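You operate a simulated robot arm through the tools that you are given. There is no shell and no other tool. Be economical: measure what you need, move in short steps, check, and stop when the job is done.

You are at the controls of a simulated two-armed robot. One attempt, no reset.

Task
Pick up the clips carton with one hand, pass it to the other hand and put it on the shelf under the fitting table. Set down upright: clips carton.

Only the result counts: the job must be done as asked and must still hold three seconds after the hand-in. Knocking over, shifting, dropping, spilling or breaking anything else fails it.

Robot
Two 7-joint arms with two-finger parallel grippers on one trunk, on a base that drives. Base frame: it is fixed to the floor where the robot stands at the start and does not move with it; the origin is under the middle of the robot, x ahead of it, y to its left, z up; the surface under the hand at the start is at about z = 880. Readings come in mm, degrees, newtons and seconds.
The left shoulder is at the start at [70, 163, 1120], the right one opposite. With the tool pointing down near the work surface each hand reaches from about 380 to 880 mm from the robot's upright axis, wherever it stands, measured 20 degrees to its own side. Places, roughly: shelf under the fitting table [600, 0, 200]. Payload 3.43 kg a hand.
The tool frame of a hand sits at the grasp point between the pads (the TCP): z along the fingers, y along the line on which they close. The tips reach 34 mm beyond it. Largest opening 128 mm; finger width 24, thickness 12; the body of the gripper, 48 by 130 mm, starts 96 mm behind the TCP.
Orientation is that of the tool frame in the base frame, as [roll, pitch, yaw] about the fixed x, y, z axes, in that order (R = Rz(yaw) Ry(pitch) Rx(roll)). With the fingers straight down and closing along the base's y, the tool's x points along the base's -x, its y along +y and its z along -z.

Tools
- The arms move only by the tool step_arm. It takes "left_targets", "right_targets" or both (then of equal length, played together; a hand with none holds still); each is one flat list of numbers, 6 for each row, row after row: the shift along the tool's x, y, z in cm, then the turn, a rotation vector about the tool's x, y, z in degrees. In form: [x, y, z, wx, wy, wz, x, y, z, wx, wy, wz, ...]. A call has 1 to 8 rows; each row is the pose to reach, as a shift and turn from the pose commanded when the call began, along the tool's axes at that moment. "left_hand" and "right_hand" are, for a hand that has rows, the gripper command, from -1 (shut) to 1 (fully open), values between in proportion, set as the call begins (left out, the last holds). A row lasts 0.2 s, in which the tool goes at most 50 mm and 8.6 degrees; a call with a longer step from one row to the next is refused whole, and so is a gripper value outside its range. A pose out of reach is approached as far as the arm can. The call stops where the force on the tool passes 40 N (or 10 N more than at its start, if that is more) or the arm is blocked; 0.2 s more then pass. The fingers move at their own pace (about 153 mm/s each) and stop on an object; they squeeze with about 33 N. The grip force told is the motor's: it shows also when the fingers shut on nothing. Time passes only in rows, and 0.2 s behind the last, so rows that repeat a pose let the fingers close. It gives the time, the measured TCP pose, the force on the tool (base axes), the opening and the grip force at its end, in the units of the frame above (readings bear some noise), with the torque about the TCP (base axes, N m) and any sound that the robot's microphone picked up.
- Cameras (640 x 400 px; columns grow to the right, rows downward): "scene" is now at [133.1, -17, 1336.1]; the picture's right is [-0.20, -0.98, -0.00], its down [-0.64, 0.13, -0.76] and it looks along [0.74, -0.15, -0.66] (base axes); focal length 214 px, centre (320, 200). "left" rides on the left gripper at [76, 11, -160] in its tool frame; the picture's right is [-0.15, 0.99, 0.00], its down [-0.88, -0.13, -0.46] and it looks along [-0.45, -0.07, 0.89] (tool axes); focal length 234 px, centre (320, 200). "right" rides on the right gripper at [76, -11, -160] in its tool frame; the picture's right is [0.15, 0.99, 0.00], its down [-0.88, 0.13, -0.46] and it looks along [-0.45, 0.07, 0.89] (tool axes); focal length 234 px, centre (320, 200). There is no depth. A picture from a camera that has moved, and an enlarged one, comes with that camera's place and axes in the base frame and with its lens.
- capture(camera): a new picture of that camera. It takes no simulated time.
- raise_lower(by): slides the trunk up (or, below 0, down) by that many mm; the arms and the scene camera ride with it, the base frame stays. It gives what a move gives, with no picture.
- drive_base(legs): drives the robot by 1 to 6 legs, each [ahead, left, turn to the left] in mm, mm and degrees, along the robot's own axes; the way and the turn of a leg run together, so that a leg with both is an arc; at most 1500 mm and 180 degrees a leg. The arms and the cameras ride along, it lands a little off, and it stops where it bumps. It gives what a move gives.
- head_to(pan, tilt): turns the head with the scene camera to pan (to the left, within 86 degrees either way) and tilt (down, from -29 to 69), counted from straight ahead of the robot. It gives what a move gives.
- zoom(camera, box): a new picture of the part [left, top, right, bottom] of that camera's present view, enlarged. It takes no simulated time.
- finish_job(): hands the job in; it is judged then, once.

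Go step by step. Nothing tells you exact positions but the pictures and the camera data: compare them with the known pose of the tool, close in by small moves and look again before you grip or let go. The budget is 120 turns and 100 pictures, counting those below and the enlarged ones. Unless the task says otherwise, let go and move clear before handing in, and close with one line.

The tools are called after "Call:" as a command line: name --argument value ..., lists and objects as JSON in quotes. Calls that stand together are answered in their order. step_arm: Moves the arms, as the interface text tells. Its arguments: {"type":"object","properties":{"left_targets":{"type":"array","items":{"type":"number"}},"left_hand":{"type":"number"},"right_targets":{"type":"array","items":{"type":"number"}},"right_hand":{"type":"number"}},"required":[]} The other tools are called the same way: raise_lower (by) slides the trunk up or down; drive_base (legs) drives the base; head_to (pan, tilt) turns the head that bears the scene camera; capture (camera) takes a picture; zoom (camera, box) takes an enlarged picture of a part of a camera's view; finish_job () hands the job in.

At the start:

```text
time: 0.0
left_ee_pos: [732.0, -1.0, 1072.8]
left_ee_rot: [180.0, 0.0, -179.9]
left_force: [0.2, -0.9, 0.1]
left_moment: [0.01, -0.01, -0.01]
left_opening: 128.0
left_gripper_force: 0.2
right_ee_pos: [402.1, -446.1, 1125.8]
right_ee_rot: [-179.9, 0.0, 180.0]
right_force: [0.4, -0.5, 1.2]
right_moment: [-0.03, -0.05, -0.02]
right_opening: 128.0
right_gripper_force: 0.2
trunk travel left (down, up): [-600.0, 340.0]
robot x, y, heading: [1.1, 0.3, -0.0]
head pan, tilt: [-11.5, 40.9]
```

scene: 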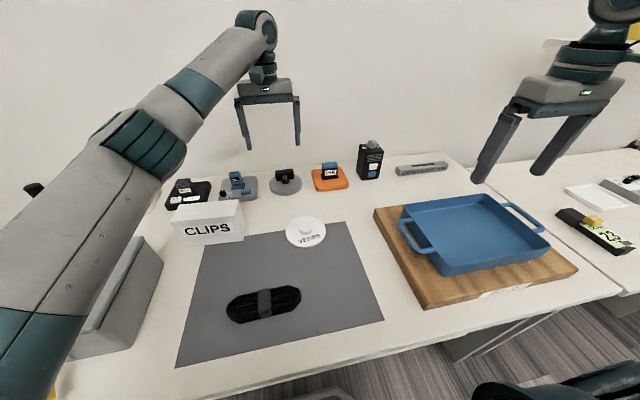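
right: 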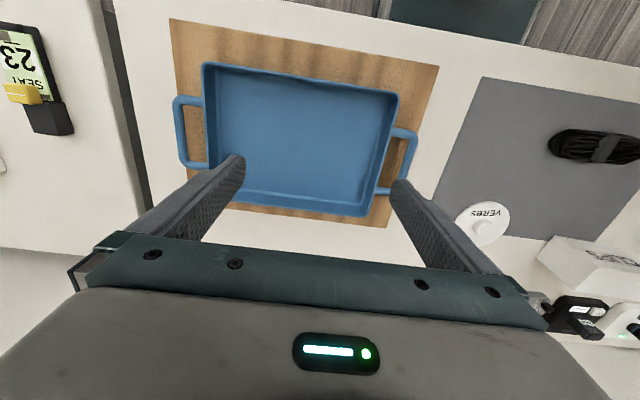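
left: 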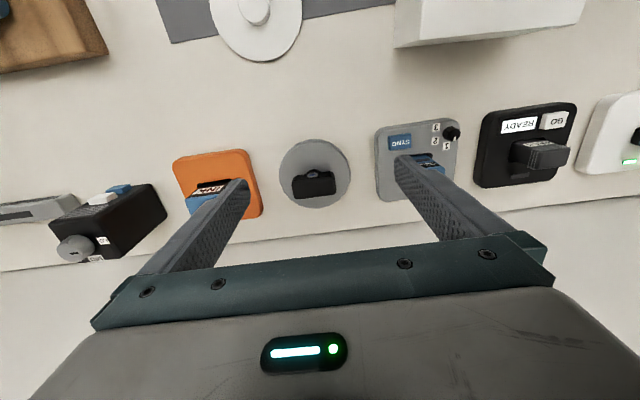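

The clips carton stands at roughly (530–560, 190, 880), left of the grey mat. I'll look at it closely and then look down for the shelf.

Call:
zoom --camera "scene" --box '[140, 160, 300, 260]'

Call:
head_to --pan 0 --tilt 69

Call:
capture --camera "scene"

```text
4.00 times, centred on (220, 210) of scene
camera zoom: at [133.1, -17.0, 1336.1], right [-0.2, -0.98, 0.0], down [-0.64, 0.13, -0.76], along [0.74, -0.15, -0.66], focal length 858 px, centre (720, 160)
```

zoom: 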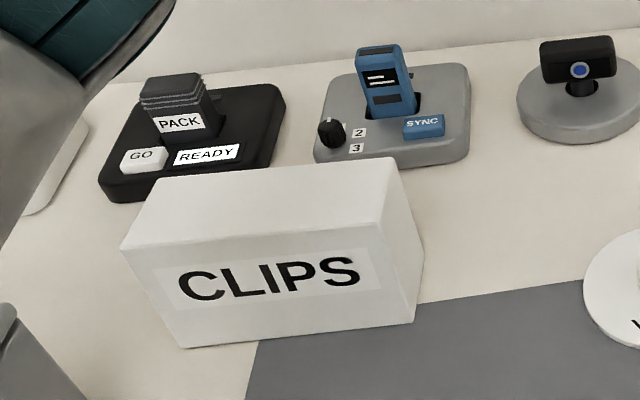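

```text
time: 0.9
left_ee_pos: [730.8, 0.5, 1073.9]
left_ee_rot: [179.9, -0.1, -179.8]
left_force: [0.8, -1.0, -0.6]
left_moment: [0.02, -0.02, 0.01]
left_opening: 127.9
left_gripper_force: 0.1
right_ee_pos: [402.4, -446.7, 1125.1]
right_ee_rot: [179.9, -0.1, 180.0]
right_force: [0.1, 0.3, -0.2]
right_moment: [-0.02, -0.02, 0.01]
right_opening: 127.9
right_gripper_force: 0.1
trunk travel left (down, up): [-600.0, 340.0]
robot x, y, heading: [-2.4, -2.0, -0.0]
head pan, tilt: [0.0, 68.8]
```

```text
95 pictures are left
camera scene: at [106.4, -0.2, 1301.4], right [0.0, -1.0, 0.0], down [-0.93, 0.0, -0.36], along [0.36, 0.0, -0.93], focal length 214 px, centre (320, 200)
```

scene: 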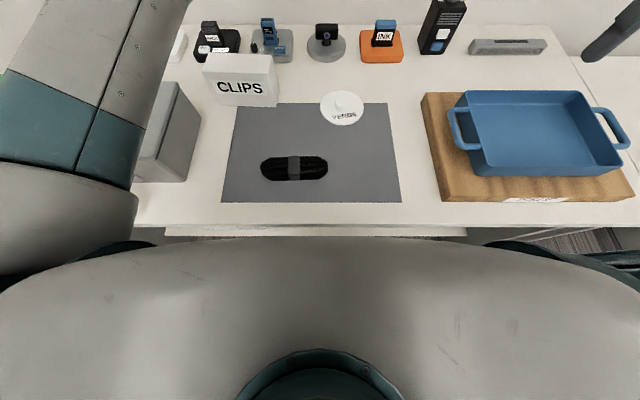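

The carton is about 60 × 144 × 92 mm, centred near (559, 180), with its long side along y. I'll check the room around me before backing off to view the shelf.

Call:
head_to --pan 86 --tilt 35

Call:
capture --camera "scene"

Call:
head_to --pan -86 --tilt 35

Call:
capture --camera "scene"

```text
time: 2.5
left_ee_pos: [730.6, -1.0, 1073.3]
left_ee_rot: [-180.0, 0.0, -180.0]
left_force: [-0.5, -0.5, 0.1]
left_moment: [0.0, -0.04, 0.01]
left_opening: 128.2
left_gripper_force: 0.0
right_ee_pos: [401.2, -447.1, 1127.0]
right_ee_rot: [-179.9, 0.0, 179.9]
right_force: [-0.3, 0.6, 0.1]
right_moment: [0.01, 0.02, 0.03]
right_opening: 127.9
right_gripper_force: 0.1
trunk travel left (down, up): [-600.0, 340.0]
robot x, y, heading: [-0.1, -1.0, 0.0]
head pan, tilt: [85.9, 35.0]
```

```text
94 pictures are left
camera scene: at [56.7, 87.7, 1345.0], right [1.0, -0.07, 0.0], down [-0.04, -0.57, -0.82], along [0.06, 0.82, -0.57], focal length 214 px, centre (320, 200)
```

scene: 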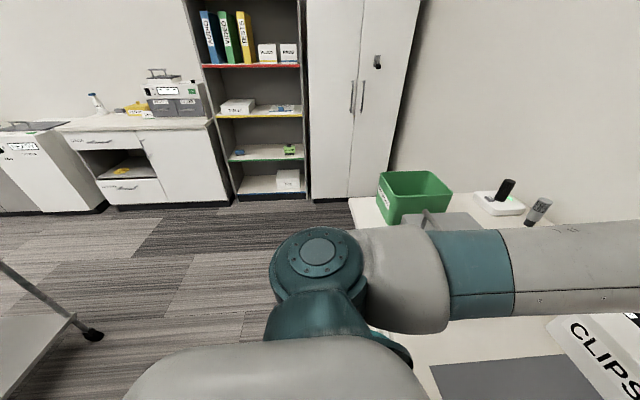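

```text
time: 5.1
left_ee_pos: [731.5, -1.4, 1073.7]
left_ee_rot: [180.0, 0.0, -179.9]
left_force: [0.2, -0.4, -0.3]
left_moment: [-0.01, 0.01, 0.01]
left_opening: 128.1
left_gripper_force: 0.2
right_ee_pos: [402.0, -447.3, 1125.9]
right_ee_rot: [-179.9, 0.0, 180.0]
right_force: [0.1, -0.3, -0.4]
right_moment: [0.0, -0.01, 0.01]
right_opening: 128.4
right_gripper_force: 0.0
trunk travel left (down, up): [-600.0, 340.0]
robot x, y, heading: [-1.0, 1.0, -0.1]
head pan, tilt: [-85.9, 35.0]
```

```text
93 pictures are left
camera scene: at [56.7, -88.0, 1345.0], right [-1.0, -0.07, 0.0], down [-0.04, 0.57, -0.82], along [0.06, -0.82, -0.57], focal length 214 px, centre (320, 200)
```

scene: 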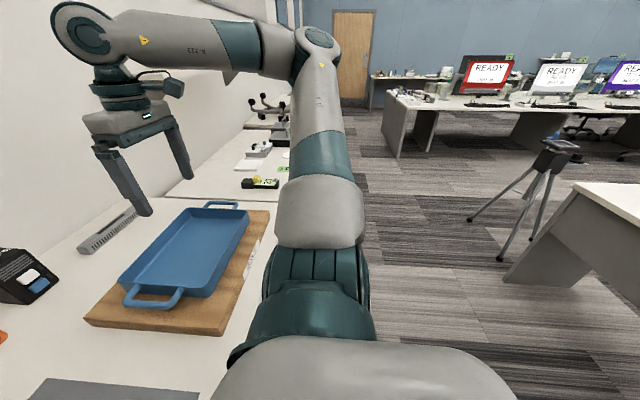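

The floor behind me is free for about a metre. I'll first take the carton with the left hand near its left end, so I'm moving above it while turning the fingers to close along x.

Call:
step_arm --left_targets '[2.15, 2.575, 0, 0, 0, 8.4, 4.3, 5.15, 0, 0, 0, 16.8, 6.45, 7.725, 0, 0, 0, 25.2, 8.6, 10.3, 0, 0, 0, 33.6, 10.75, 12.875, 0, 0, 0, 42, 12.9, 15.45, 0, 0, 0, 50.4, 15.05, 18.025, 0, 0, 0, 58.8, 17.2, 20.6, 0, 0, 0, 67.2]' --left_hand 0.6

Call:
step_arm --left_targets '[0, 0, 0, 0, 0, 8.4, 0, 0, 0, 0, 0, 16.8, 0, 0, 0, 0, 0, 25.6, 0, 0, 0, 0, 0, 25.6]'

Call:
head_to --pan 20 --tilt 50

Call:
capture --camera "scene"

Call:
capture --camera "left"

```text
time: 6.9
left_ee_pos: [556.2, 205.6, 1076.5]
left_ee_rot: [179.9, 0.0, 112.6]
left_force: [-0.3, -0.2, -0.3]
left_moment: [0.03, -0.03, -0.01]
left_opening: 102.6
left_gripper_force: 0.0
right_ee_pos: [401.8, -445.6, 1127.5]
right_ee_rot: [-180.0, 0.0, 180.0]
right_force: [-0.1, 0.9, 0.1]
right_moment: [-0.01, -0.06, -0.06]
right_opening: 128.1
right_gripper_force: 0.0
trunk travel left (down, up): [-600.0, 340.0]
robot x, y, heading: [-1.1, 0.5, -0.2]
head pan, tilt: [-85.9, 35.0]
```

```text
refused: row 3 steps farther than a row can; nothing moved
```

```text
time: 8.8
left_ee_pos: [558.4, 204.8, 1075.2]
left_ee_rot: [-179.9, 0.1, 112.9]
left_force: [-0.4, -0.8, -0.1]
left_moment: [0.02, -0.03, 0.01]
left_opening: 102.5
left_gripper_force: 0.1
right_ee_pos: [402.1, -447.4, 1126.1]
right_ee_rot: [180.0, -0.1, 180.0]
right_force: [0.3, 0.2, 0.3]
right_moment: [-0.02, 0.01, 0.0]
right_opening: 128.5
right_gripper_force: 0.0
trunk travel left (down, up): [-600.0, 340.0]
robot x, y, heading: [0.4, 0.3, -0.2]
head pan, tilt: [20.0, 50.0]
```

```text
92 pictures are left
camera scene: at [122.8, 26.2, 1323.3], right [0.34, -0.94, 0.0], down [-0.72, -0.26, -0.64], along [0.6, 0.22, -0.77], focal length 214 px, centre (320, 200)
```

scene: 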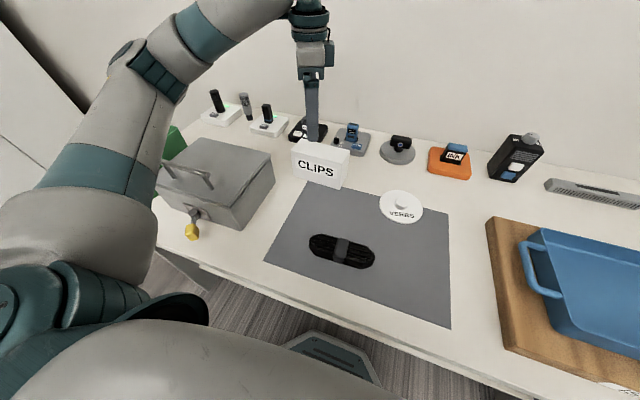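

```text
91 pictures are left
camera left: at [538.7, 278.0, 1234.7], right [0.97, 0.25, 0.0], down [0.22, -0.86, 0.46], along [0.11, -0.44, -0.89], focal length 234 px, centre (320, 200)
```

left: 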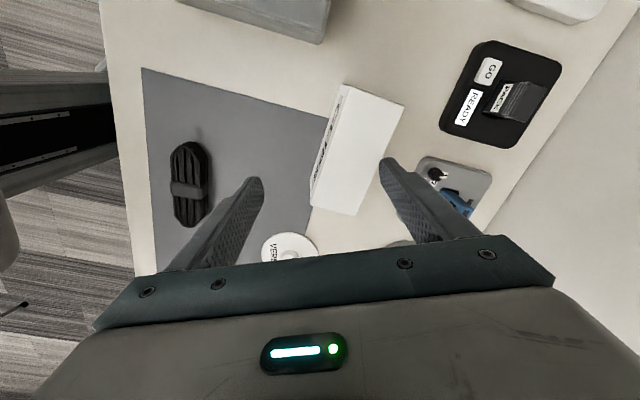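

The left camera and the scene camera disagree unless the table is really at about z = 835. That puts the carton at about x 565–640, y 120–280, top 936. I'll finish the turn, move over it and measure again.

Call:
step_arm --left_targets '[0, 1.6, 0, 0, 0, 8, 0, 3.2, 0, 0, 0, 16, 0.1, 4.9, 0, 0, 0, 24, 0.1, 4.9, 0, 0, 0, 24]'

Call:
capture --camera "left"

Call:
zoom --camera "scene" --box '[240, 70, 400, 220]'

```text
time: 9.8
left_ee_pos: [603.2, 225.2, 1074.1]
left_ee_rot: [179.9, 0.0, 88.8]
left_force: [0.0, -0.3, -0.8]
left_moment: [0.0, 0.02, 0.02]
left_opening: 102.4
left_gripper_force: 0.2
right_ee_pos: [401.9, -446.4, 1126.2]
right_ee_rot: [179.9, 0.0, 180.0]
right_force: [-0.6, -0.7, -0.2]
right_moment: [0.01, -0.01, -0.03]
right_opening: 127.7
right_gripper_force: 0.1
trunk travel left (down, up): [-600.0, 340.0]
robot x, y, heading: [-1.5, -1.6, 0.2]
head pan, tilt: [20.0, 50.0]
```

```text
90 pictures are left
camera left: at [615.4, 299.3, 1234.3], right [0.99, -0.17, 0.0], down [-0.15, -0.88, 0.46], along [-0.08, -0.45, -0.89], focal length 234 px, centre (320, 200)
```

left: 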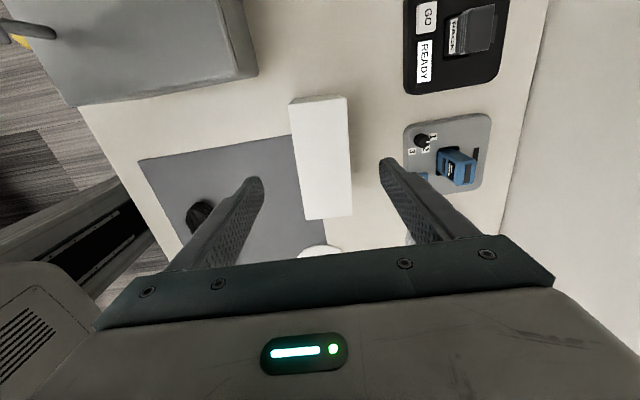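

```text
2.67 times, centred on (320, 145) of scene
camera zoom: at [122.5, 26.2, 1323.3], right [0.34, -0.94, 0.0], down [-0.72, -0.26, -0.64], along [0.6, 0.22, -0.77], focal length 572 px, centre (320, 347)
```

zoom: 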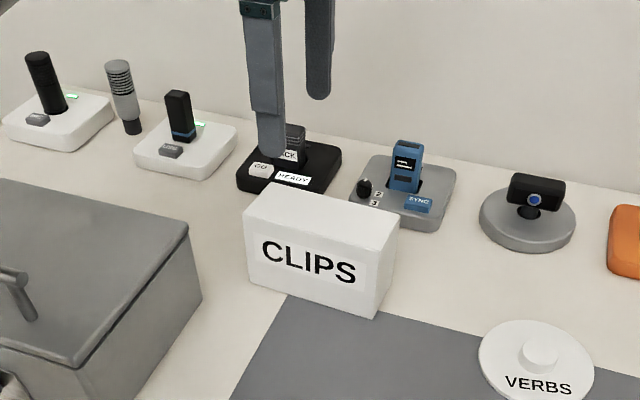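

Call:
zoom --camera "left" --box '[260, 80, 400, 230]'

```text
2.67 times, centred on (330, 155) of left
camera zoom: at [615.4, 299.3, 1234.3], right [0.99, -0.17, 0.0], down [-0.15, -0.88, 0.46], along [-0.08, -0.45, -0.89], focal length 624 px, centre (293, 320)
```

zoom: 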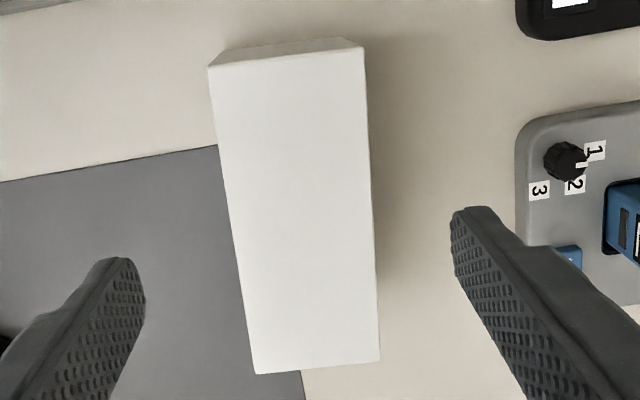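

Refined estimate: carton centre (602, 198), about 70 × 160 × 100 mm, yaw about −3.7°, top near 930. I'll align and come down partway, then check.

Call:
step_arm --left_targets '[-0.3, 0, 3, 0, 0, 2.5, -0.3, 0, 6, 0, 0, 2.5, -0.3, 0, 9, 0, 0, 2.5, -0.3, 0, 11.5, 0, 0, 2.5, -0.3, 0, 11.5, 0, 0, 2.5]' --left_hand 0.75

Call:
capture --camera "left"

Call:
zoom --camera "scene" --box '[240, 70, 400, 220]'

```text
time: 10.9
left_ee_pos: [603.3, 219.8, 958.8]
left_ee_rot: [180.0, 0.0, 86.5]
left_force: [-0.1, -0.1, -0.1]
left_moment: [-0.02, 0.01, -0.02]
left_opening: 112.1
left_gripper_force: 0.0
right_ee_pos: [401.8, -447.4, 1126.1]
right_ee_rot: [-180.0, 0.1, 180.0]
right_force: [0.6, -1.0, -0.1]
right_moment: [-0.01, 0.0, 0.0]
right_opening: 128.1
right_gripper_force: 0.0
trunk travel left (down, up): [-600.0, 340.0]
robot x, y, heading: [-1.8, 0.6, -0.2]
head pan, tilt: [20.0, 50.0]
```

```text
87 pictures are left
camera left: at [618.9, 294.8, 1118.7], right [0.98, -0.21, 0.0], down [-0.19, -0.87, 0.46], along [-0.1, -0.45, -0.89], focal length 234 px, centre (320, 200)
```

left: 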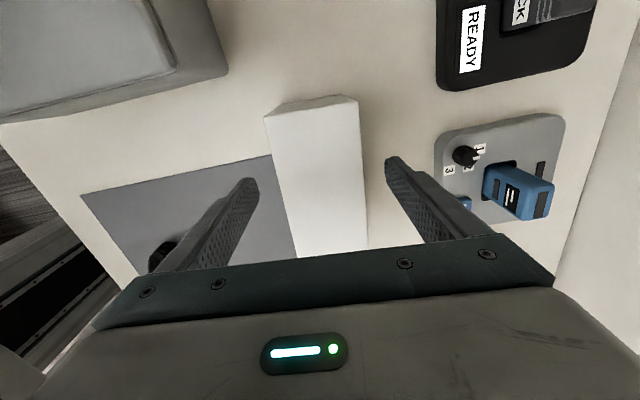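

```text
2.67 times, centred on (320, 145) of scene
camera zoom: at [122.4, 26.0, 1323.3], right [0.34, -0.94, 0.0], down [-0.72, -0.26, -0.64], along [0.6, 0.22, -0.77], focal length 572 px, centre (320, 347)
```

zoom: 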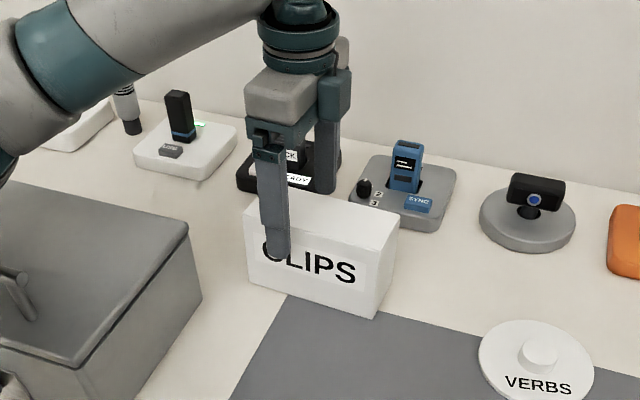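

The fingers straddle the carton evenly. I'm lowering further and closing.

Call:
step_arm --left_targets '[0, 0.1, 2.5, 0, 0, 0, 0, 0.1, 5, 0, 0, 0, 0, 0.1, 6.8, 0, 0, 0, 0, 0.1, 6.8, 0, 0, 0]'

Call:
zoom --camera "scene" --box '[240, 70, 400, 220]'

```text
time: 12.2
left_ee_pos: [619.4, 221.8, 925.8]
left_ee_rot: [176.8, -0.6, 86.6]
left_force: [4.0, 0.5, 11.3]
left_moment: [0.18, 0.47, -0.04]
left_opening: 111.8
left_gripper_force: 0.1
right_ee_pos: [401.3, -454.0, 1124.8]
right_ee_rot: [179.5, 0.0, 179.9]
right_force: [-0.1, 0.5, 0.3]
right_moment: [0.07, -0.02, -0.02]
right_opening: 127.9
right_gripper_force: 0.0
trunk travel left (down, up): [-600.0, 340.0]
robot x, y, heading: [-0.5, 5.0, 0.0]
head pan, tilt: [20.0, 50.0]
stopped in row 4 (left hand): the arm was blocked; the commanded pose is now the measured one
```

```text
2.67 times, centred on (320, 145) of scene
camera zoom: at [123.8, 20.1, 1324.8], right [0.34, -0.94, -0.01], down [-0.72, -0.25, -0.65], along [0.61, 0.22, -0.76], focal length 572 px, centre (320, 347)
```

zoom: 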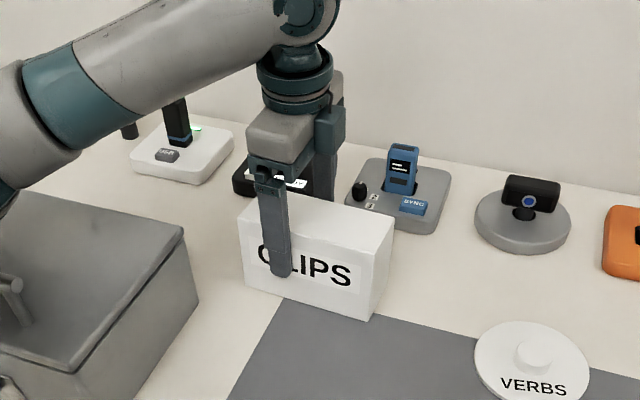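

The arm was blocked short of the goal and the body leaned slightly, so I need to see what it touches.

Call:
capture --camera "scene"

Call:
capture --camera "left"

Call:
capture --camera "right"

```text
84 pictures are left
camera scene: at [123.8, 20.1, 1324.8], right [0.34, -0.94, -0.01], down [-0.72, -0.25, -0.65], along [0.61, 0.22, -0.76], focal length 214 px, centre (320, 200)
```

scene: 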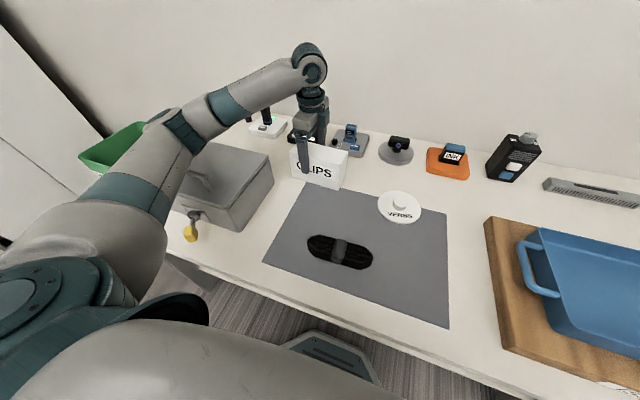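

```text
83 pictures are left
camera left: at [625.6, 294.9, 1085.7], right [0.98, -0.2, 0.05], down [-0.21, -0.87, 0.44], along [-0.04, -0.44, -0.9], focal length 234 px, centre (320, 200)
```

left: 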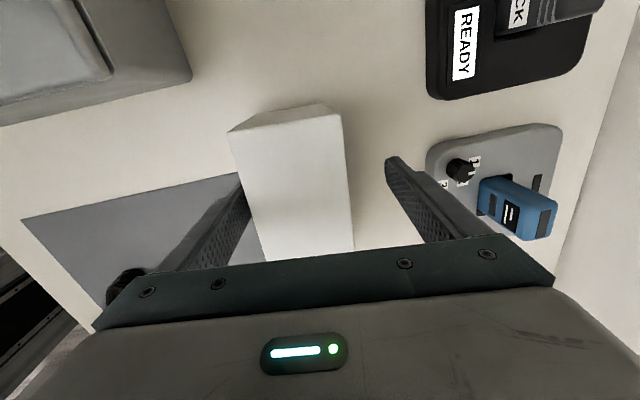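

```text
82 pictures are left
camera right: at [324.4, -464.9, 1283.7], right [-0.14, 0.99, 0.01], down [0.88, 0.12, 0.46], along [0.45, 0.07, -0.89], focal length 234 px, centre (320, 200)
```

right: 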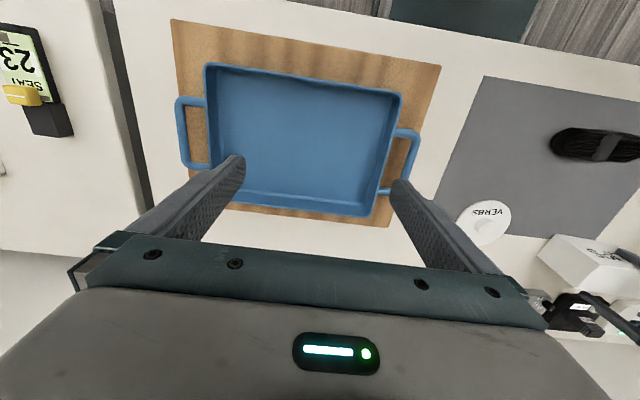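

The elbow came down on the grey box. I'll lift off at once, straighten the hand, and raise the trunk so the elbow stays clear.

Call:
step_arm --left_targets '[0, -0.8, -1, 0, 0, 0, 0, -1.4, -3, 0, 0, 0, 0, -1.4, -6, -3, 0, 0, 0, -1.4, -10, -3, 0, 0, 0, -1.4, -10, -3, 0, 0]'

Call:
capture --camera "scene"

```text
time: 13.3
left_ee_pos: [596.5, 225.1, 1007.7]
left_ee_rot: [175.1, -0.2, 86.6]
left_force: [0.7, -0.1, 0.0]
left_moment: [0.01, 0.0, 0.0]
left_opening: 111.9
left_gripper_force: 0.0
right_ee_pos: [403.5, -445.9, 1126.4]
right_ee_rot: [180.0, 0.0, 180.0]
right_force: [0.1, -0.4, 0.2]
right_moment: [0.01, 0.01, -0.04]
right_opening: 128.1
right_gripper_force: 0.1
trunk travel left (down, up): [-600.0, 340.0]
robot x, y, heading: [3.0, 0.4, -0.1]
head pan, tilt: [20.0, 50.0]
```

```text
81 pictures are left
camera scene: at [124.8, 27.7, 1322.8], right [0.34, -0.94, 0.0], down [-0.72, -0.26, -0.64], along [0.6, 0.22, -0.77], focal length 214 px, centre (320, 200)
```

scene: 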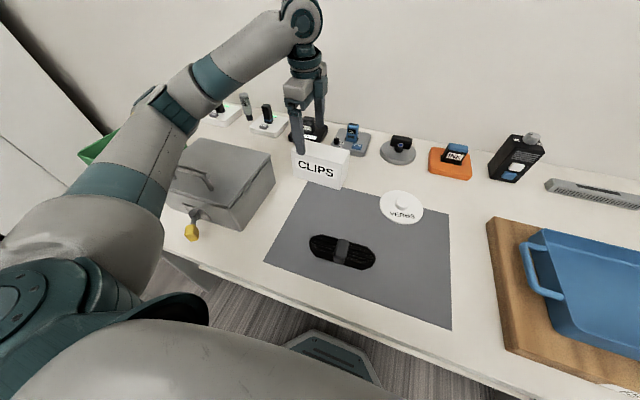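

Call:
head_to --pan 86 --tilt 35

Call:
capture --camera "scene"

```text
time: 14.7
left_ee_pos: [596.9, 226.6, 1008.9]
left_ee_rot: [175.1, -0.2, 86.7]
left_force: [0.2, 0.1, -0.8]
left_moment: [-0.06, -0.02, -0.01]
left_opening: 111.8
left_gripper_force: 0.1
right_ee_pos: [403.1, -445.5, 1126.4]
right_ee_rot: [-179.9, 0.1, 179.9]
right_force: [-0.6, -0.3, 0.1]
right_moment: [0.02, 0.04, 0.03]
right_opening: 128.1
right_gripper_force: 0.0
trunk travel left (down, up): [-600.0, 340.0]
robot x, y, heading: [2.9, 0.4, 0.2]
head pan, tilt: [85.9, 35.0]
```

```text
80 pictures are left
camera scene: at [58.7, 89.4, 1345.0], right [1.0, -0.07, 0.0], down [-0.04, -0.57, -0.82], along [0.06, 0.82, -0.57], focal length 214 px, centre (320, 200)
```

scene: 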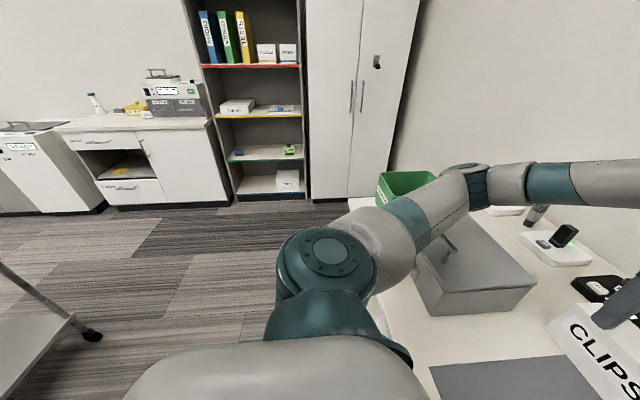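

Bin, box and carton are all where they were. I'll raise the trunk and straighten the hand.

Call:
raise_lower --by 250

Call:
step_arm --left_targets '[-0.4, 0.7, 0, 4.9, 0, 0, -0.4, 0.7, 0, 4.9, 0, 0]'

Call:
head_to --pan 25 --tilt 55

Call:
capture --camera "scene"

```text
time: 17.3
left_ee_pos: [597.1, 227.3, 1258.3]
left_ee_rot: [175.1, -0.2, 86.6]
left_force: [-1.2, -1.2, -0.2]
left_moment: [-0.02, 0.03, 0.0]
left_opening: 112.2
left_gripper_force: 0.0
right_ee_pos: [403.6, -445.3, 1375.6]
right_ee_rot: [179.9, -0.1, 179.8]
right_force: [0.0, 0.2, 0.7]
right_moment: [-0.01, -0.01, 0.04]
right_opening: 128.1
right_gripper_force: 0.1
trunk travel left (down, up): [-850.0, 90.0]
robot x, y, heading: [3.7, 4.0, -0.1]
head pan, tilt: [85.9, 35.0]
```

```text
time: 17.9
left_ee_pos: [605.0, 223.0, 1259.1]
left_ee_rot: [180.0, -0.3, 86.5]
left_force: [0.2, -0.7, -0.6]
left_moment: [0.01, 0.01, 0.04]
left_opening: 112.0
left_gripper_force: 0.0
right_ee_pos: [403.1, -444.9, 1376.2]
right_ee_rot: [180.0, 0.0, -180.0]
right_force: [-0.7, 0.5, 0.0]
right_moment: [0.01, -0.01, -0.01]
right_opening: 128.2
right_gripper_force: 0.0
trunk travel left (down, up): [-850.0, 90.0]
robot x, y, heading: [5.6, -0.2, 0.3]
head pan, tilt: [85.9, 35.0]
```

```text
time: 19.2
left_ee_pos: [604.2, 223.1, 1258.1]
left_ee_rot: [179.9, -0.1, 86.6]
left_force: [0.7, 0.1, 0.4]
left_moment: [-0.02, 0.0, -0.02]
left_opening: 112.1
left_gripper_force: 0.0
right_ee_pos: [403.4, -446.1, 1376.0]
right_ee_rot: [179.9, 0.1, 179.9]
right_force: [-0.4, -1.4, 0.4]
right_moment: [0.01, -0.03, -0.01]
right_opening: 128.2
right_gripper_force: 0.1
trunk travel left (down, up): [-850.0, 90.0]
robot x, y, heading: [4.9, -0.1, -0.2]
head pan, tilt: [25.0, 55.0]
```

```text
79 pictures are left
camera scene: at [117.6, 32.2, 1566.8], right [0.42, -0.91, 0.0], down [-0.74, -0.35, -0.57], along [0.52, 0.24, -0.82], focal length 214 px, centre (320, 200)
```

scene: 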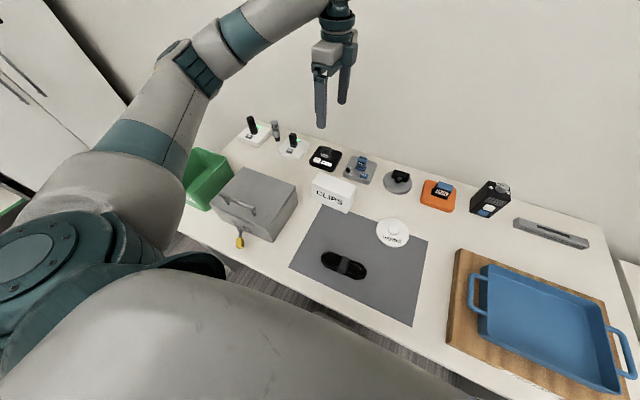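

Call:
step_arm --left_targets '[0, 0, 4.3, 0, 0, 0, 0, 0, 8.6, 0, 0, 0, 0, 0, 12.9, 0, 0, 0, 0, 0, 17.2, 0, 0, 0, 0, 0, 21.5, 0, 0, 0, 0, 0, 25.8, 0, 0, 0, 0, 0, 29.8, 0, 0, 0, 0, 0, 29.8, 0, 0, 0]'

Call:
capture --camera "scene"

Call:
capture --camera "left"

```text
time: 21.0
left_ee_pos: [603.5, 224.7, 962.2]
left_ee_rot: [179.9, -0.2, 86.6]
left_force: [0.3, -0.3, -0.4]
left_moment: [0.0, -0.02, -0.02]
left_opening: 112.1
left_gripper_force: 0.0
right_ee_pos: [402.6, -445.4, 1375.6]
right_ee_rot: [-179.9, 0.0, 179.8]
right_force: [0.5, 0.9, -0.1]
right_moment: [0.04, -0.05, 0.0]
right_opening: 128.1
right_gripper_force: 0.0
trunk travel left (down, up): [-850.0, 90.0]
robot x, y, heading: [3.1, -1.6, -0.3]
head pan, tilt: [25.0, 55.0]
```

```text
78 pictures are left
camera scene: at [117.4, 32.0, 1566.8], right [0.42, -0.91, 0.0], down [-0.74, -0.35, -0.57], along [0.52, 0.24, -0.82], focal length 214 px, centre (320, 200)
```

scene: 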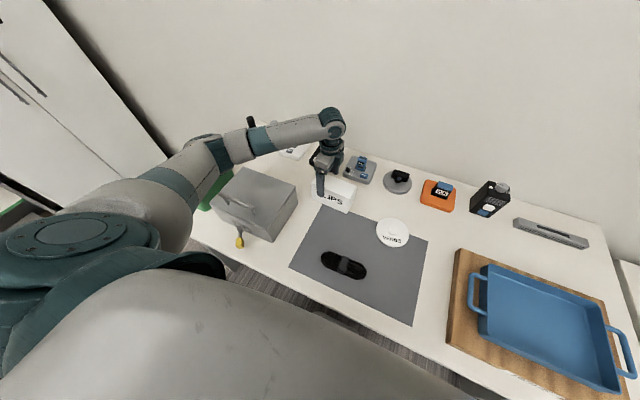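

```text
77 pictures are left
camera left: at [618.7, 297.2, 1121.8], right [0.98, -0.2, 0.0], down [-0.18, -0.87, 0.45], along [-0.09, -0.44, -0.89], focal length 234 px, centre (320, 200)
```

left: 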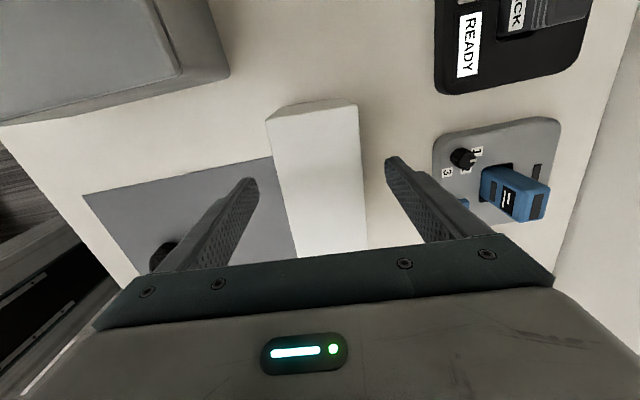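

The elbow is now well above the box and the carton is centred between the fingers. I'm lowering to grip depth.

Call:
step_arm --left_targets '[0, 0, 2.5, 0, 0, 0, 0, 0, 5, 0, 0, 0, 0, 0, 7, 0, 0, 0, 0, 0, 7, 0, 0, 0]'

Call:
zoom --camera "scene" --box '[260, 90, 420, 220]'

Call:
capture --camera "left"

```text
time: 22.0
left_ee_pos: [604.4, 223.1, 891.5]
left_ee_rot: [179.8, -0.2, 86.7]
left_force: [0.9, 0.1, 0.2]
left_moment: [0.03, 0.02, 0.01]
left_opening: 112.0
left_gripper_force: 0.0
right_ee_pos: [402.1, -446.2, 1376.6]
right_ee_rot: [-180.0, -0.1, 179.9]
right_force: [-0.7, 0.1, -0.5]
right_moment: [-0.01, -0.02, 0.03]
right_opening: 128.1
right_gripper_force: 0.1
trunk travel left (down, up): [-850.0, 90.0]
robot x, y, heading: [2.9, 0.6, -0.1]
head pan, tilt: [25.0, 55.0]
```

```text
3.08 times, centred on (340, 155) of scene
camera zoom: at [117.8, 32.1, 1566.8], right [0.42, -0.91, 0.0], down [-0.74, -0.35, -0.57], along [0.52, 0.24, -0.82], focal length 660 px, centre (258, 338)
```

zoom: 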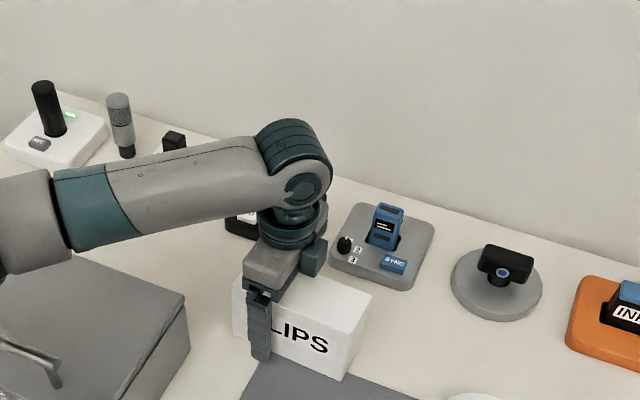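

```text
75 pictures are left
camera left: at [619.7, 297.3, 1051.1], right [0.98, -0.2, 0.0], down [-0.18, -0.87, 0.45], along [-0.09, -0.44, -0.89], focal length 234 px, centre (320, 200)
```

left: 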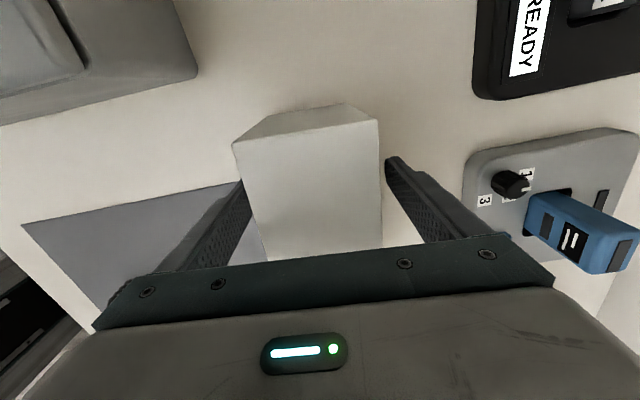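

Fingers are around the carton; closing now.

Call:
step_arm --left_targets '[0, 0, 0, 0, 0, 0, 0, 0, 0, 0, 0, 0, 0, 0, 0, 0, 0, 0, 0, 0, 0, 0, 0, 0]' --left_hand -1

Call:
step_arm --left_targets '[0, 0, -1, 0, 0, 0, 0, 0, -2.5, 0, 0, 0, 0, 0, -4, 0, 0, 0, 0, 0, -4, 0, 0, 0]'

Call:
zoom --camera "scene" --box '[260, 90, 420, 220]'

Call:
capture --camera "left"

```text
time: 23.0
left_ee_pos: [604.8, 223.2, 891.2]
left_ee_rot: [179.9, -0.1, 86.5]
left_force: [-1.3, 0.3, 1.8]
left_moment: [0.1, 0.21, -0.03]
left_opening: 69.9
left_gripper_force: 33.0
right_ee_pos: [402.7, -445.5, 1376.2]
right_ee_rot: [-180.0, 0.0, 179.9]
right_force: [-0.1, 0.2, -0.1]
right_moment: [-0.02, 0.01, 0.0]
right_opening: 128.1
right_gripper_force: 0.1
trunk travel left (down, up): [-850.0, 90.0]
robot x, y, heading: [4.6, 0.9, -0.2]
head pan, tilt: [25.0, 55.0]
```

```text
time: 24.0
left_ee_pos: [604.2, 224.3, 931.7]
left_ee_rot: [-180.0, -0.2, 86.5]
left_force: [0.0, -0.8, -2.7]
left_moment: [0.07, 0.02, -0.01]
left_opening: 69.9
left_gripper_force: 33.0
right_ee_pos: [404.5, -445.5, 1376.8]
right_ee_rot: [179.9, 0.0, 179.9]
right_force: [-0.2, -0.1, -0.4]
right_moment: [-0.02, -0.01, -0.02]
right_opening: 128.0
right_gripper_force: 0.1
trunk travel left (down, up): [-850.0, 90.0]
robot x, y, heading: [3.4, 3.9, 0.1]
head pan, tilt: [25.0, 55.0]
```

```text
3.08 times, centred on (340, 155) of scene
camera zoom: at [118.2, 32.2, 1566.7], right [0.42, -0.91, 0.0], down [-0.74, -0.35, -0.57], along [0.52, 0.24, -0.82], focal length 660 px, centre (258, 338)
```

zoom: 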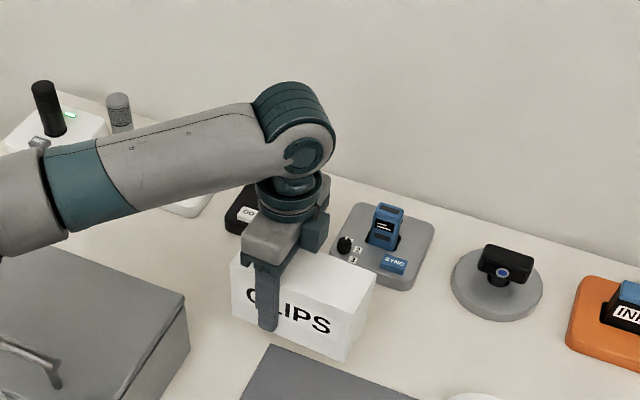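

```text
73 pictures are left
camera left: at [620.0, 298.4, 1091.2], right [0.98, -0.21, 0.0], down [-0.18, -0.87, 0.45], along [-0.09, -0.44, -0.89], focal length 234 px, centre (320, 200)
```

left: 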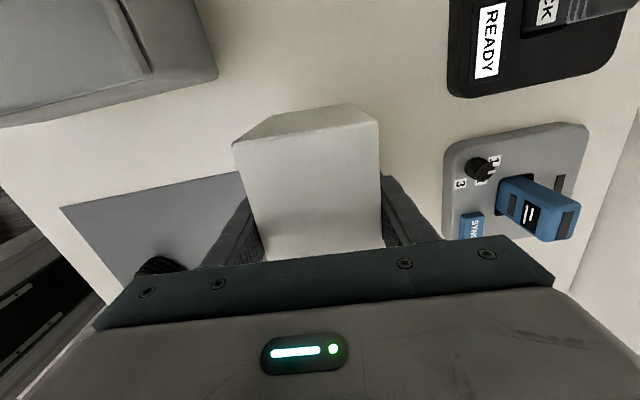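

The carton is held level, at about 2.7 N. I'll lift high and back away from the table.

Call:
step_arm --left_targets '[0, 0, -4, 0, 0, 0, 0, 0, -8, 0, 0, 0, 0, 0, -12, 0, 0, 0, 0, 0, -16, 0, 0, 0, 0, 0, -20, 0, 0, 0, 0, 0, -24, 0, 0, 0, 0, 0, -24, 0, 0, 0]'

Call:
drive_base --legs '[[-350, 0, 0], [-350, 0, 0]]'

Call:
head_to --pan 0 --tilt 45

Call:
capture --camera "scene"

```text
time: 25.6
left_ee_pos: [604.0, 222.8, 1170.4]
left_ee_rot: [-180.0, -0.2, 86.6]
left_force: [-0.6, 0.9, -2.8]
left_moment: [0.09, 0.0, -0.04]
left_opening: 70.1
left_gripper_force: 33.1
right_ee_pos: [405.1, -445.7, 1376.8]
right_ee_rot: [180.0, 0.0, 179.8]
right_force: [0.9, 0.0, -0.6]
right_moment: [0.03, 0.01, 0.01]
right_opening: 127.8
right_gripper_force: 0.1
trunk travel left (down, up): [-850.0, 90.0]
robot x, y, heading: [0.2, 3.0, -0.1]
head pan, tilt: [25.0, 55.0]
```

```text
time: 29.8
left_ee_pos: [-93.2, 221.5, 1169.5]
left_ee_rot: [-179.9, -0.2, 86.4]
left_force: [1.4, -0.2, -2.9]
left_moment: [0.07, 0.03, 0.03]
left_opening: 70.0
left_gripper_force: 33.3
right_ee_pos: [-295.5, -445.8, 1375.1]
right_ee_rot: [-180.0, -0.1, 179.9]
right_force: [-0.7, -0.2, 0.2]
right_moment: [0.0, 0.03, 0.01]
right_opening: 127.9
right_gripper_force: 0.1
trunk travel left (down, up): [-850.0, 90.0]
robot x, y, heading: [-701.1, 4.7, -0.3]
head pan, tilt: [25.0, 55.0]
```

```text
time: 30.6
left_ee_pos: [-95.8, 220.4, 1170.0]
left_ee_rot: [180.0, -0.1, 86.4]
left_force: [0.3, -0.2, -3.0]
left_moment: [0.1, 0.03, 0.0]
left_opening: 70.1
left_gripper_force: 33.2
right_ee_pos: [-297.9, -445.6, 1376.5]
right_ee_rot: [180.0, -0.2, 179.8]
right_force: [0.9, 0.2, -0.1]
right_moment: [0.0, -0.01, 0.04]
right_opening: 128.1
right_gripper_force: 0.0
trunk travel left (down, up): [-850.0, 90.0]
robot x, y, heading: [-700.3, 3.2, -0.2]
head pan, tilt: [0.0, 45.0]
```

```text
72 pictures are left
camera scene: at [-566.0, 2.4, 1580.2], right [0.0, -1.0, 0.0], down [-0.71, 0.0, -0.71], along [0.71, 0.0, -0.71], focal length 214 px, centre (320, 200)
```

scene: 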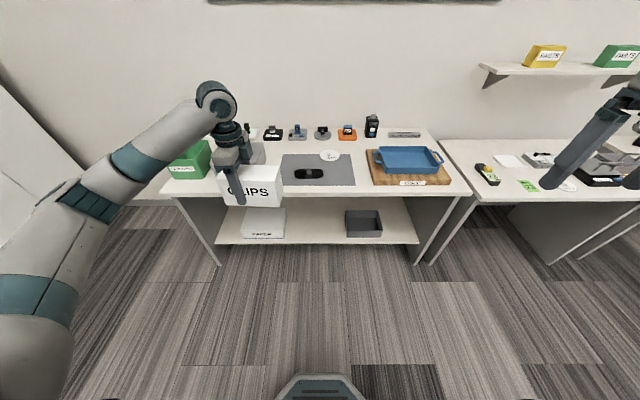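

The shelf is in view, with free space in the middle between a white box on the left and a grey tray on the right. Next comes the handover in open space: left hand to the middle, right hand turning to point leftward and down at 45°.

Call:
step_arm --left_targets '[-1.76, -0.69, 0, 0, 0, -0.45, -3.52, -1.38, 0, 0, 0, -0.9, -5.28, -2.07, 0, 0, 0, -1.35, -7.04, -2.76, 0, 0, 0, -1.8, -8.8, -3.45, 0, 0, 0, -2.25, -10.56, -4.14, 0, 0, 0, -2.7, -12.32, -4.83, 0, 0, 0, -3.15, -14.08, -5.52, 0, 0, 0, -3.6]' --right_targets '[0, 0, 0, 0, 0, -8.5, 0, 0, 0, 0, 0, -17, 0, 0, 0, 0, 0, -25.5, 0, 0, 0, 0, 0, -34, 0, 0, 0, 0, 0, -42.5, 0, 0, 0, 0, 0, -51, 0, 0, 0, 0, 0, -59.5, 0, 0, 0, 0, 0, -68]'

Call:
step_arm --right_targets '[0, 0, 0, 0, 0, -7.4, 0, 0, 0, 0, 0, -14.8, 0, 0, 0, 0, 0, -22, 0, 0, 0, 0, 0, -22]' --right_hand 0.7

Call:
step_arm --right_targets '[0, 0, 0, 0, -7.5, 0, 0, 0, 0, 0, -15, 0, 0, 0, 0, 0, -22.5, 0, 0, 0, 0, 0, -30, 0, 0, 0, 0, 0, -37.5, 0, 0, 0, 0, 0, -45, 0, 0, 0, 0, 0, -45, 0]'

Call:
capture --camera "scene"

```text
time: 32.4
left_ee_pos: [-158.3, 83.5, 1170.8]
left_ee_rot: [-180.0, -0.2, 90.0]
left_force: [1.4, -1.3, -2.0]
left_moment: [0.1, -0.01, 0.0]
left_opening: 69.7
left_gripper_force: 33.1
right_ee_pos: [-351.2, -338.2, 1372.3]
right_ee_rot: [-179.9, -0.2, -112.7]
right_force: [0.0, -0.2, 0.1]
right_moment: [0.0, 0.03, 0.0]
right_opening: 128.2
right_gripper_force: 0.0
right hand out of reach, approached as far as the arm can: row 5, 6, 7, 8
trunk travel left (down, up): [-850.0, 90.0]
robot x, y, heading: [-702.8, 4.1, -0.5]
head pan, tilt: [0.0, 45.0]
```

```text
time: 33.4
left_ee_pos: [-159.0, 85.4, 1170.1]
left_ee_rot: [179.9, -0.3, 90.0]
left_force: [0.8, 0.4, -3.0]
left_moment: [0.12, 0.01, 0.0]
left_opening: 70.0
left_gripper_force: 33.1
right_ee_pos: [-409.7, -267.2, 1397.8]
right_ee_rot: [-180.0, -0.2, -90.3]
right_force: [0.1, -0.1, 0.2]
right_moment: [0.01, -0.01, -0.01]
right_opening: 108.7
right_gripper_force: 0.0
right hand out of reach, approached as far as the arm can: row 1, 2, 3, 4
trunk travel left (down, up): [-850.0, 90.0]
robot x, y, heading: [-694.9, 3.3, -0.1]
head pan, tilt: [0.0, 45.0]
```

```text
time: 35.0
left_ee_pos: [-159.9, 84.7, 1169.6]
left_ee_rot: [-180.0, -0.2, 89.9]
left_force: [-0.7, -0.4, -2.2]
left_moment: [0.06, 0.01, 0.0]
left_opening: 69.8
left_gripper_force: 32.7
right_ee_pos: [-467.5, -145.9, 1460.9]
right_ee_rot: [180.0, 45.0, -90.5]
right_force: [-0.6, 0.4, 0.2]
right_moment: [0.02, 0.02, -0.03]
right_opening: 109.0
right_gripper_force: 0.1
right hand out of reach, approached as far as the arm can: row 1, 2, 3, 4, 5, 6, 7
trunk travel left (down, up): [-850.0, 90.0]
robot x, y, heading: [-697.1, -1.0, -0.2]
head pan, tilt: [0.0, 45.0]
```

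```text
71 pictures are left
camera scene: at [-565.4, 2.5, 1580.1], right [0.0, -1.0, 0.0], down [-0.71, 0.0, -0.71], along [0.71, 0.0, -0.71], focal length 214 px, centre (320, 200)
```

scene: 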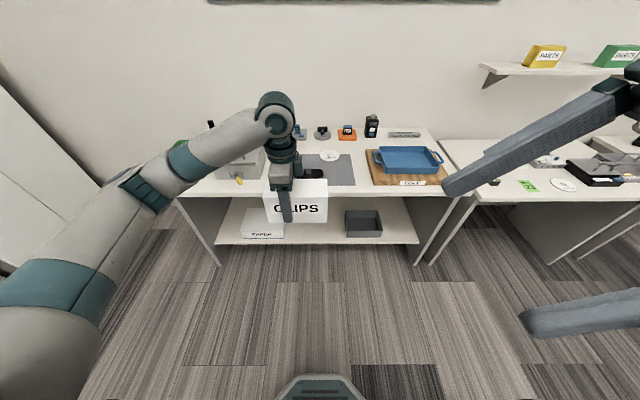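

The right hand has the wanted orientation but drifted back. I'll bring it forward to a pre-grasp position in stages.

Call:
step_arm --right_targets '[0, -4, 0, 0, 0, 0, 0, -8, 0, 0, 0, 0, 0, -12, 0, 0, 0, 0, 0, -16, 0, 0, 0, 0]'

Call:
capture --camera "scene"

```text
time: 36.0
left_ee_pos: [-156.8, 86.4, 1170.8]
left_ee_rot: [-179.9, -0.1, 89.9]
left_force: [0.3, -0.6, -3.2]
left_moment: [0.08, 0.03, 0.02]
left_opening: 70.0
left_gripper_force: 32.7
right_ee_pos: [-377.9, -81.7, 1474.0]
right_ee_rot: [179.9, 44.5, -91.2]
right_force: [0.5, 0.1, 0.4]
right_moment: [-0.01, -0.01, -0.01]
right_opening: 108.6
right_gripper_force: 0.0
right hand out of reach, approached as far as the arm can: row 1, 2, 3, 4
trunk travel left (down, up): [-850.0, 90.0]
robot x, y, heading: [-697.3, -1.7, -0.3]
head pan, tilt: [0.0, 45.0]
```

```text
70 pictures are left
camera scene: at [-563.8, 3.6, 1580.0], right [0.0, -1.0, 0.0], down [-0.71, 0.0, -0.71], along [0.71, 0.0, -0.71], focal length 214 px, centre (320, 200)
```

scene: 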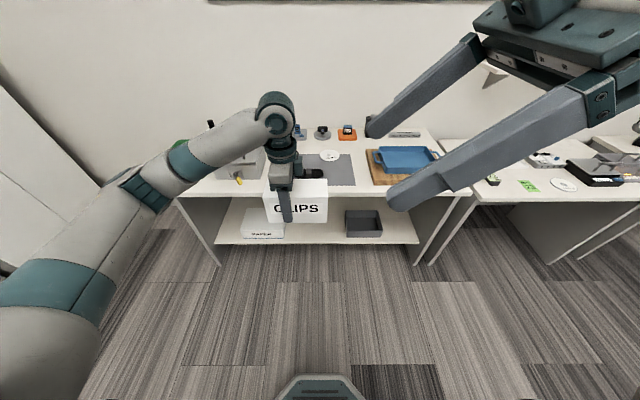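

Call:
step_arm --right_targets '[0, 0, 0, 0, 0, 0, 0, 0, 0, 0, 0, 0]'

```text
time: 36.6
left_ee_pos: [-158.7, 86.5, 1169.5]
left_ee_rot: [-180.0, -0.2, 90.0]
left_force: [0.0, -0.8, -2.2]
left_moment: [0.04, 0.02, -0.01]
left_opening: 69.7
left_gripper_force: 32.9
right_ee_pos: [-378.4, -82.6, 1475.6]
right_ee_rot: [180.0, 44.7, -91.1]
right_force: [0.6, 0.4, 0.4]
right_moment: [0.02, 0.01, 0.05]
right_opening: 108.8
right_gripper_force: 0.1
trunk travel left (down, up): [-850.0, 90.0]
robot x, y, heading: [-697.7, 4.0, -0.2]
head pan, tilt: [0.0, 45.0]
```

Call:
step_arm --right_targets '[2.1, -3.1, 2.1, 0, 0, 0, 4.2, -6.2, 4.2, 0, 0, 0, 6.3, -9.3, 6.3, 0, 0, 0, 8.4, -12.4, 8.4, 0, 0, 0, 10.5, -15.5, 10.5, 0, 0, 0, 12.6, -18.6, 12.6, 0, 0, 0, 14.7, -21.8, 14.7, 0, 0, 0, 14.7, -21.8, 14.7, 0, 0, 0]'

Call:
capture --camera "scene"

Call:
capture --camera "right"

```text
time: 38.4
left_ee_pos: [-159.2, 85.4, 1171.9]
left_ee_rot: [179.9, -0.3, 90.1]
left_force: [1.0, -0.2, -2.2]
left_moment: [0.07, 0.0, 0.03]
left_opening: 70.0
left_gripper_force: 32.9
right_ee_pos: [-283.8, 9.7, 1246.8]
right_ee_rot: [-179.6, 45.0, -90.6]
right_force: [-0.8, 0.2, 0.1]
right_moment: [0.03, -0.01, 0.03]
right_opening: 109.0
right_gripper_force: 0.1
right hand out of reach, approached as far as the arm can: row 1, 2, 3, 4, 5, 6, 7, 8
trunk travel left (down, up): [-850.0, 90.0]
robot x, y, heading: [-697.7, 3.7, -0.3]
head pan, tilt: [0.0, 45.0]
```

```text
69 pictures are left
camera scene: at [-566.0, 2.4, 1580.2], right [0.0, -1.0, 0.0], down [-0.71, 0.0, -0.71], along [0.71, 0.0, -0.71], focal length 214 px, centre (320, 200)
```

scene: 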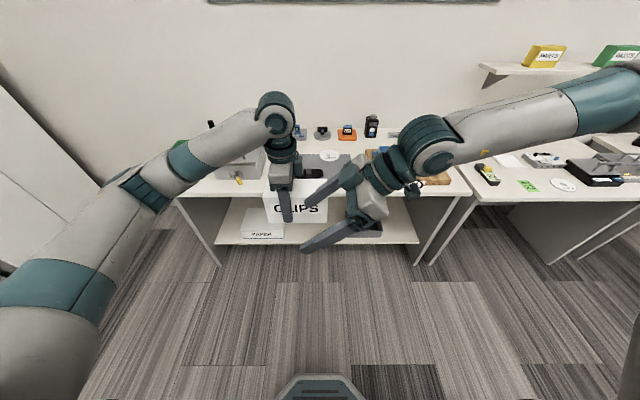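

```text
68 pictures are left
camera right: at [-276.9, -157.0, 1307.2], right [-0.99, -0.09, -0.11], down [-0.13, 0.3, 0.94], along [-0.05, 0.95, -0.31], focal length 234 px, centre (320, 200)
```

right: 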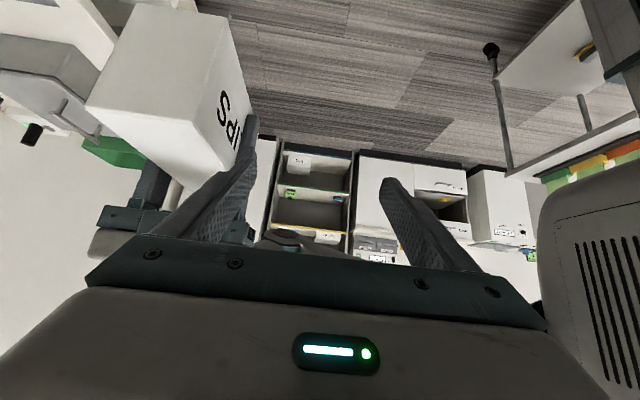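

The right arm reaches this orientation only further left and back, so I'll shift the meeting point to the left. The left hand goes first, then I test the right.

Call:
step_arm --left_targets '[4, -1, 0, 0, 0, 0, 8, -2, 0, 0, 0, 0, 12, -3, 0, 0, 0, 0, 16, -4, 0, 0, 0, 0, 16, -4, 0, 0, 0, 0]'

Call:
step_arm --right_targets '[-2.2, -2, 1.5, 0, 0, 0, -4.4, -4.2, 3, 0, 0, 0, -6.6, -6.4, 4.7, 0, 0, 0, -6.6, -6.4, 4.7, 0, 0, 0]'

Call:
capture --camera "scene"

```text
time: 39.6
left_ee_pos: [-200.3, 245.6, 1170.9]
left_ee_rot: [179.9, -0.2, 89.9]
left_force: [-0.2, 0.7, -3.0]
left_moment: [0.07, 0.02, 0.01]
left_opening: 70.0
left_gripper_force: 33.1
right_ee_pos: [-284.3, 8.7, 1249.5]
right_ee_rot: [-179.6, 45.0, -90.5]
right_force: [-0.2, -0.5, -1.0]
right_moment: [0.0, -0.01, -0.01]
right_opening: 108.7
right_gripper_force: 0.0
trunk travel left (down, up): [-850.0, 90.0]
robot x, y, heading: [-697.6, 5.1, -0.1]
head pan, tilt: [0.0, 45.0]
```

```text
time: 40.6
left_ee_pos: [-200.7, 246.8, 1171.6]
left_ee_rot: [-180.0, -0.2, 90.0]
left_force: [-0.4, -0.1, -2.7]
left_moment: [0.08, 0.03, 0.0]
left_opening: 69.6
left_gripper_force: 33.2
right_ee_pos: [-259.6, 48.2, 1260.0]
right_ee_rot: [-179.6, 44.9, -90.8]
right_force: [-0.1, 0.6, -1.2]
right_moment: [0.0, 0.0, -0.01]
right_opening: 108.8
right_gripper_force: 0.1
right hand out of reach, approached as far as the arm can: row 1, 2, 3, 4
trunk travel left (down, up): [-850.0, 90.0]
robot x, y, heading: [-701.2, 2.0, -0.2]
head pan, tilt: [0.0, 45.0]
```

```text
67 pictures are left
camera scene: at [-564.9, 4.0, 1580.1], right [0.0, -1.0, 0.0], down [-0.71, 0.0, -0.71], along [0.71, 0.0, -0.71], focal length 214 px, centre (320, 200)
```

scene: 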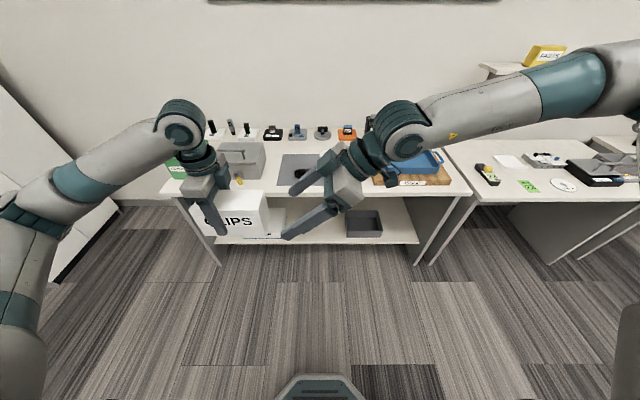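

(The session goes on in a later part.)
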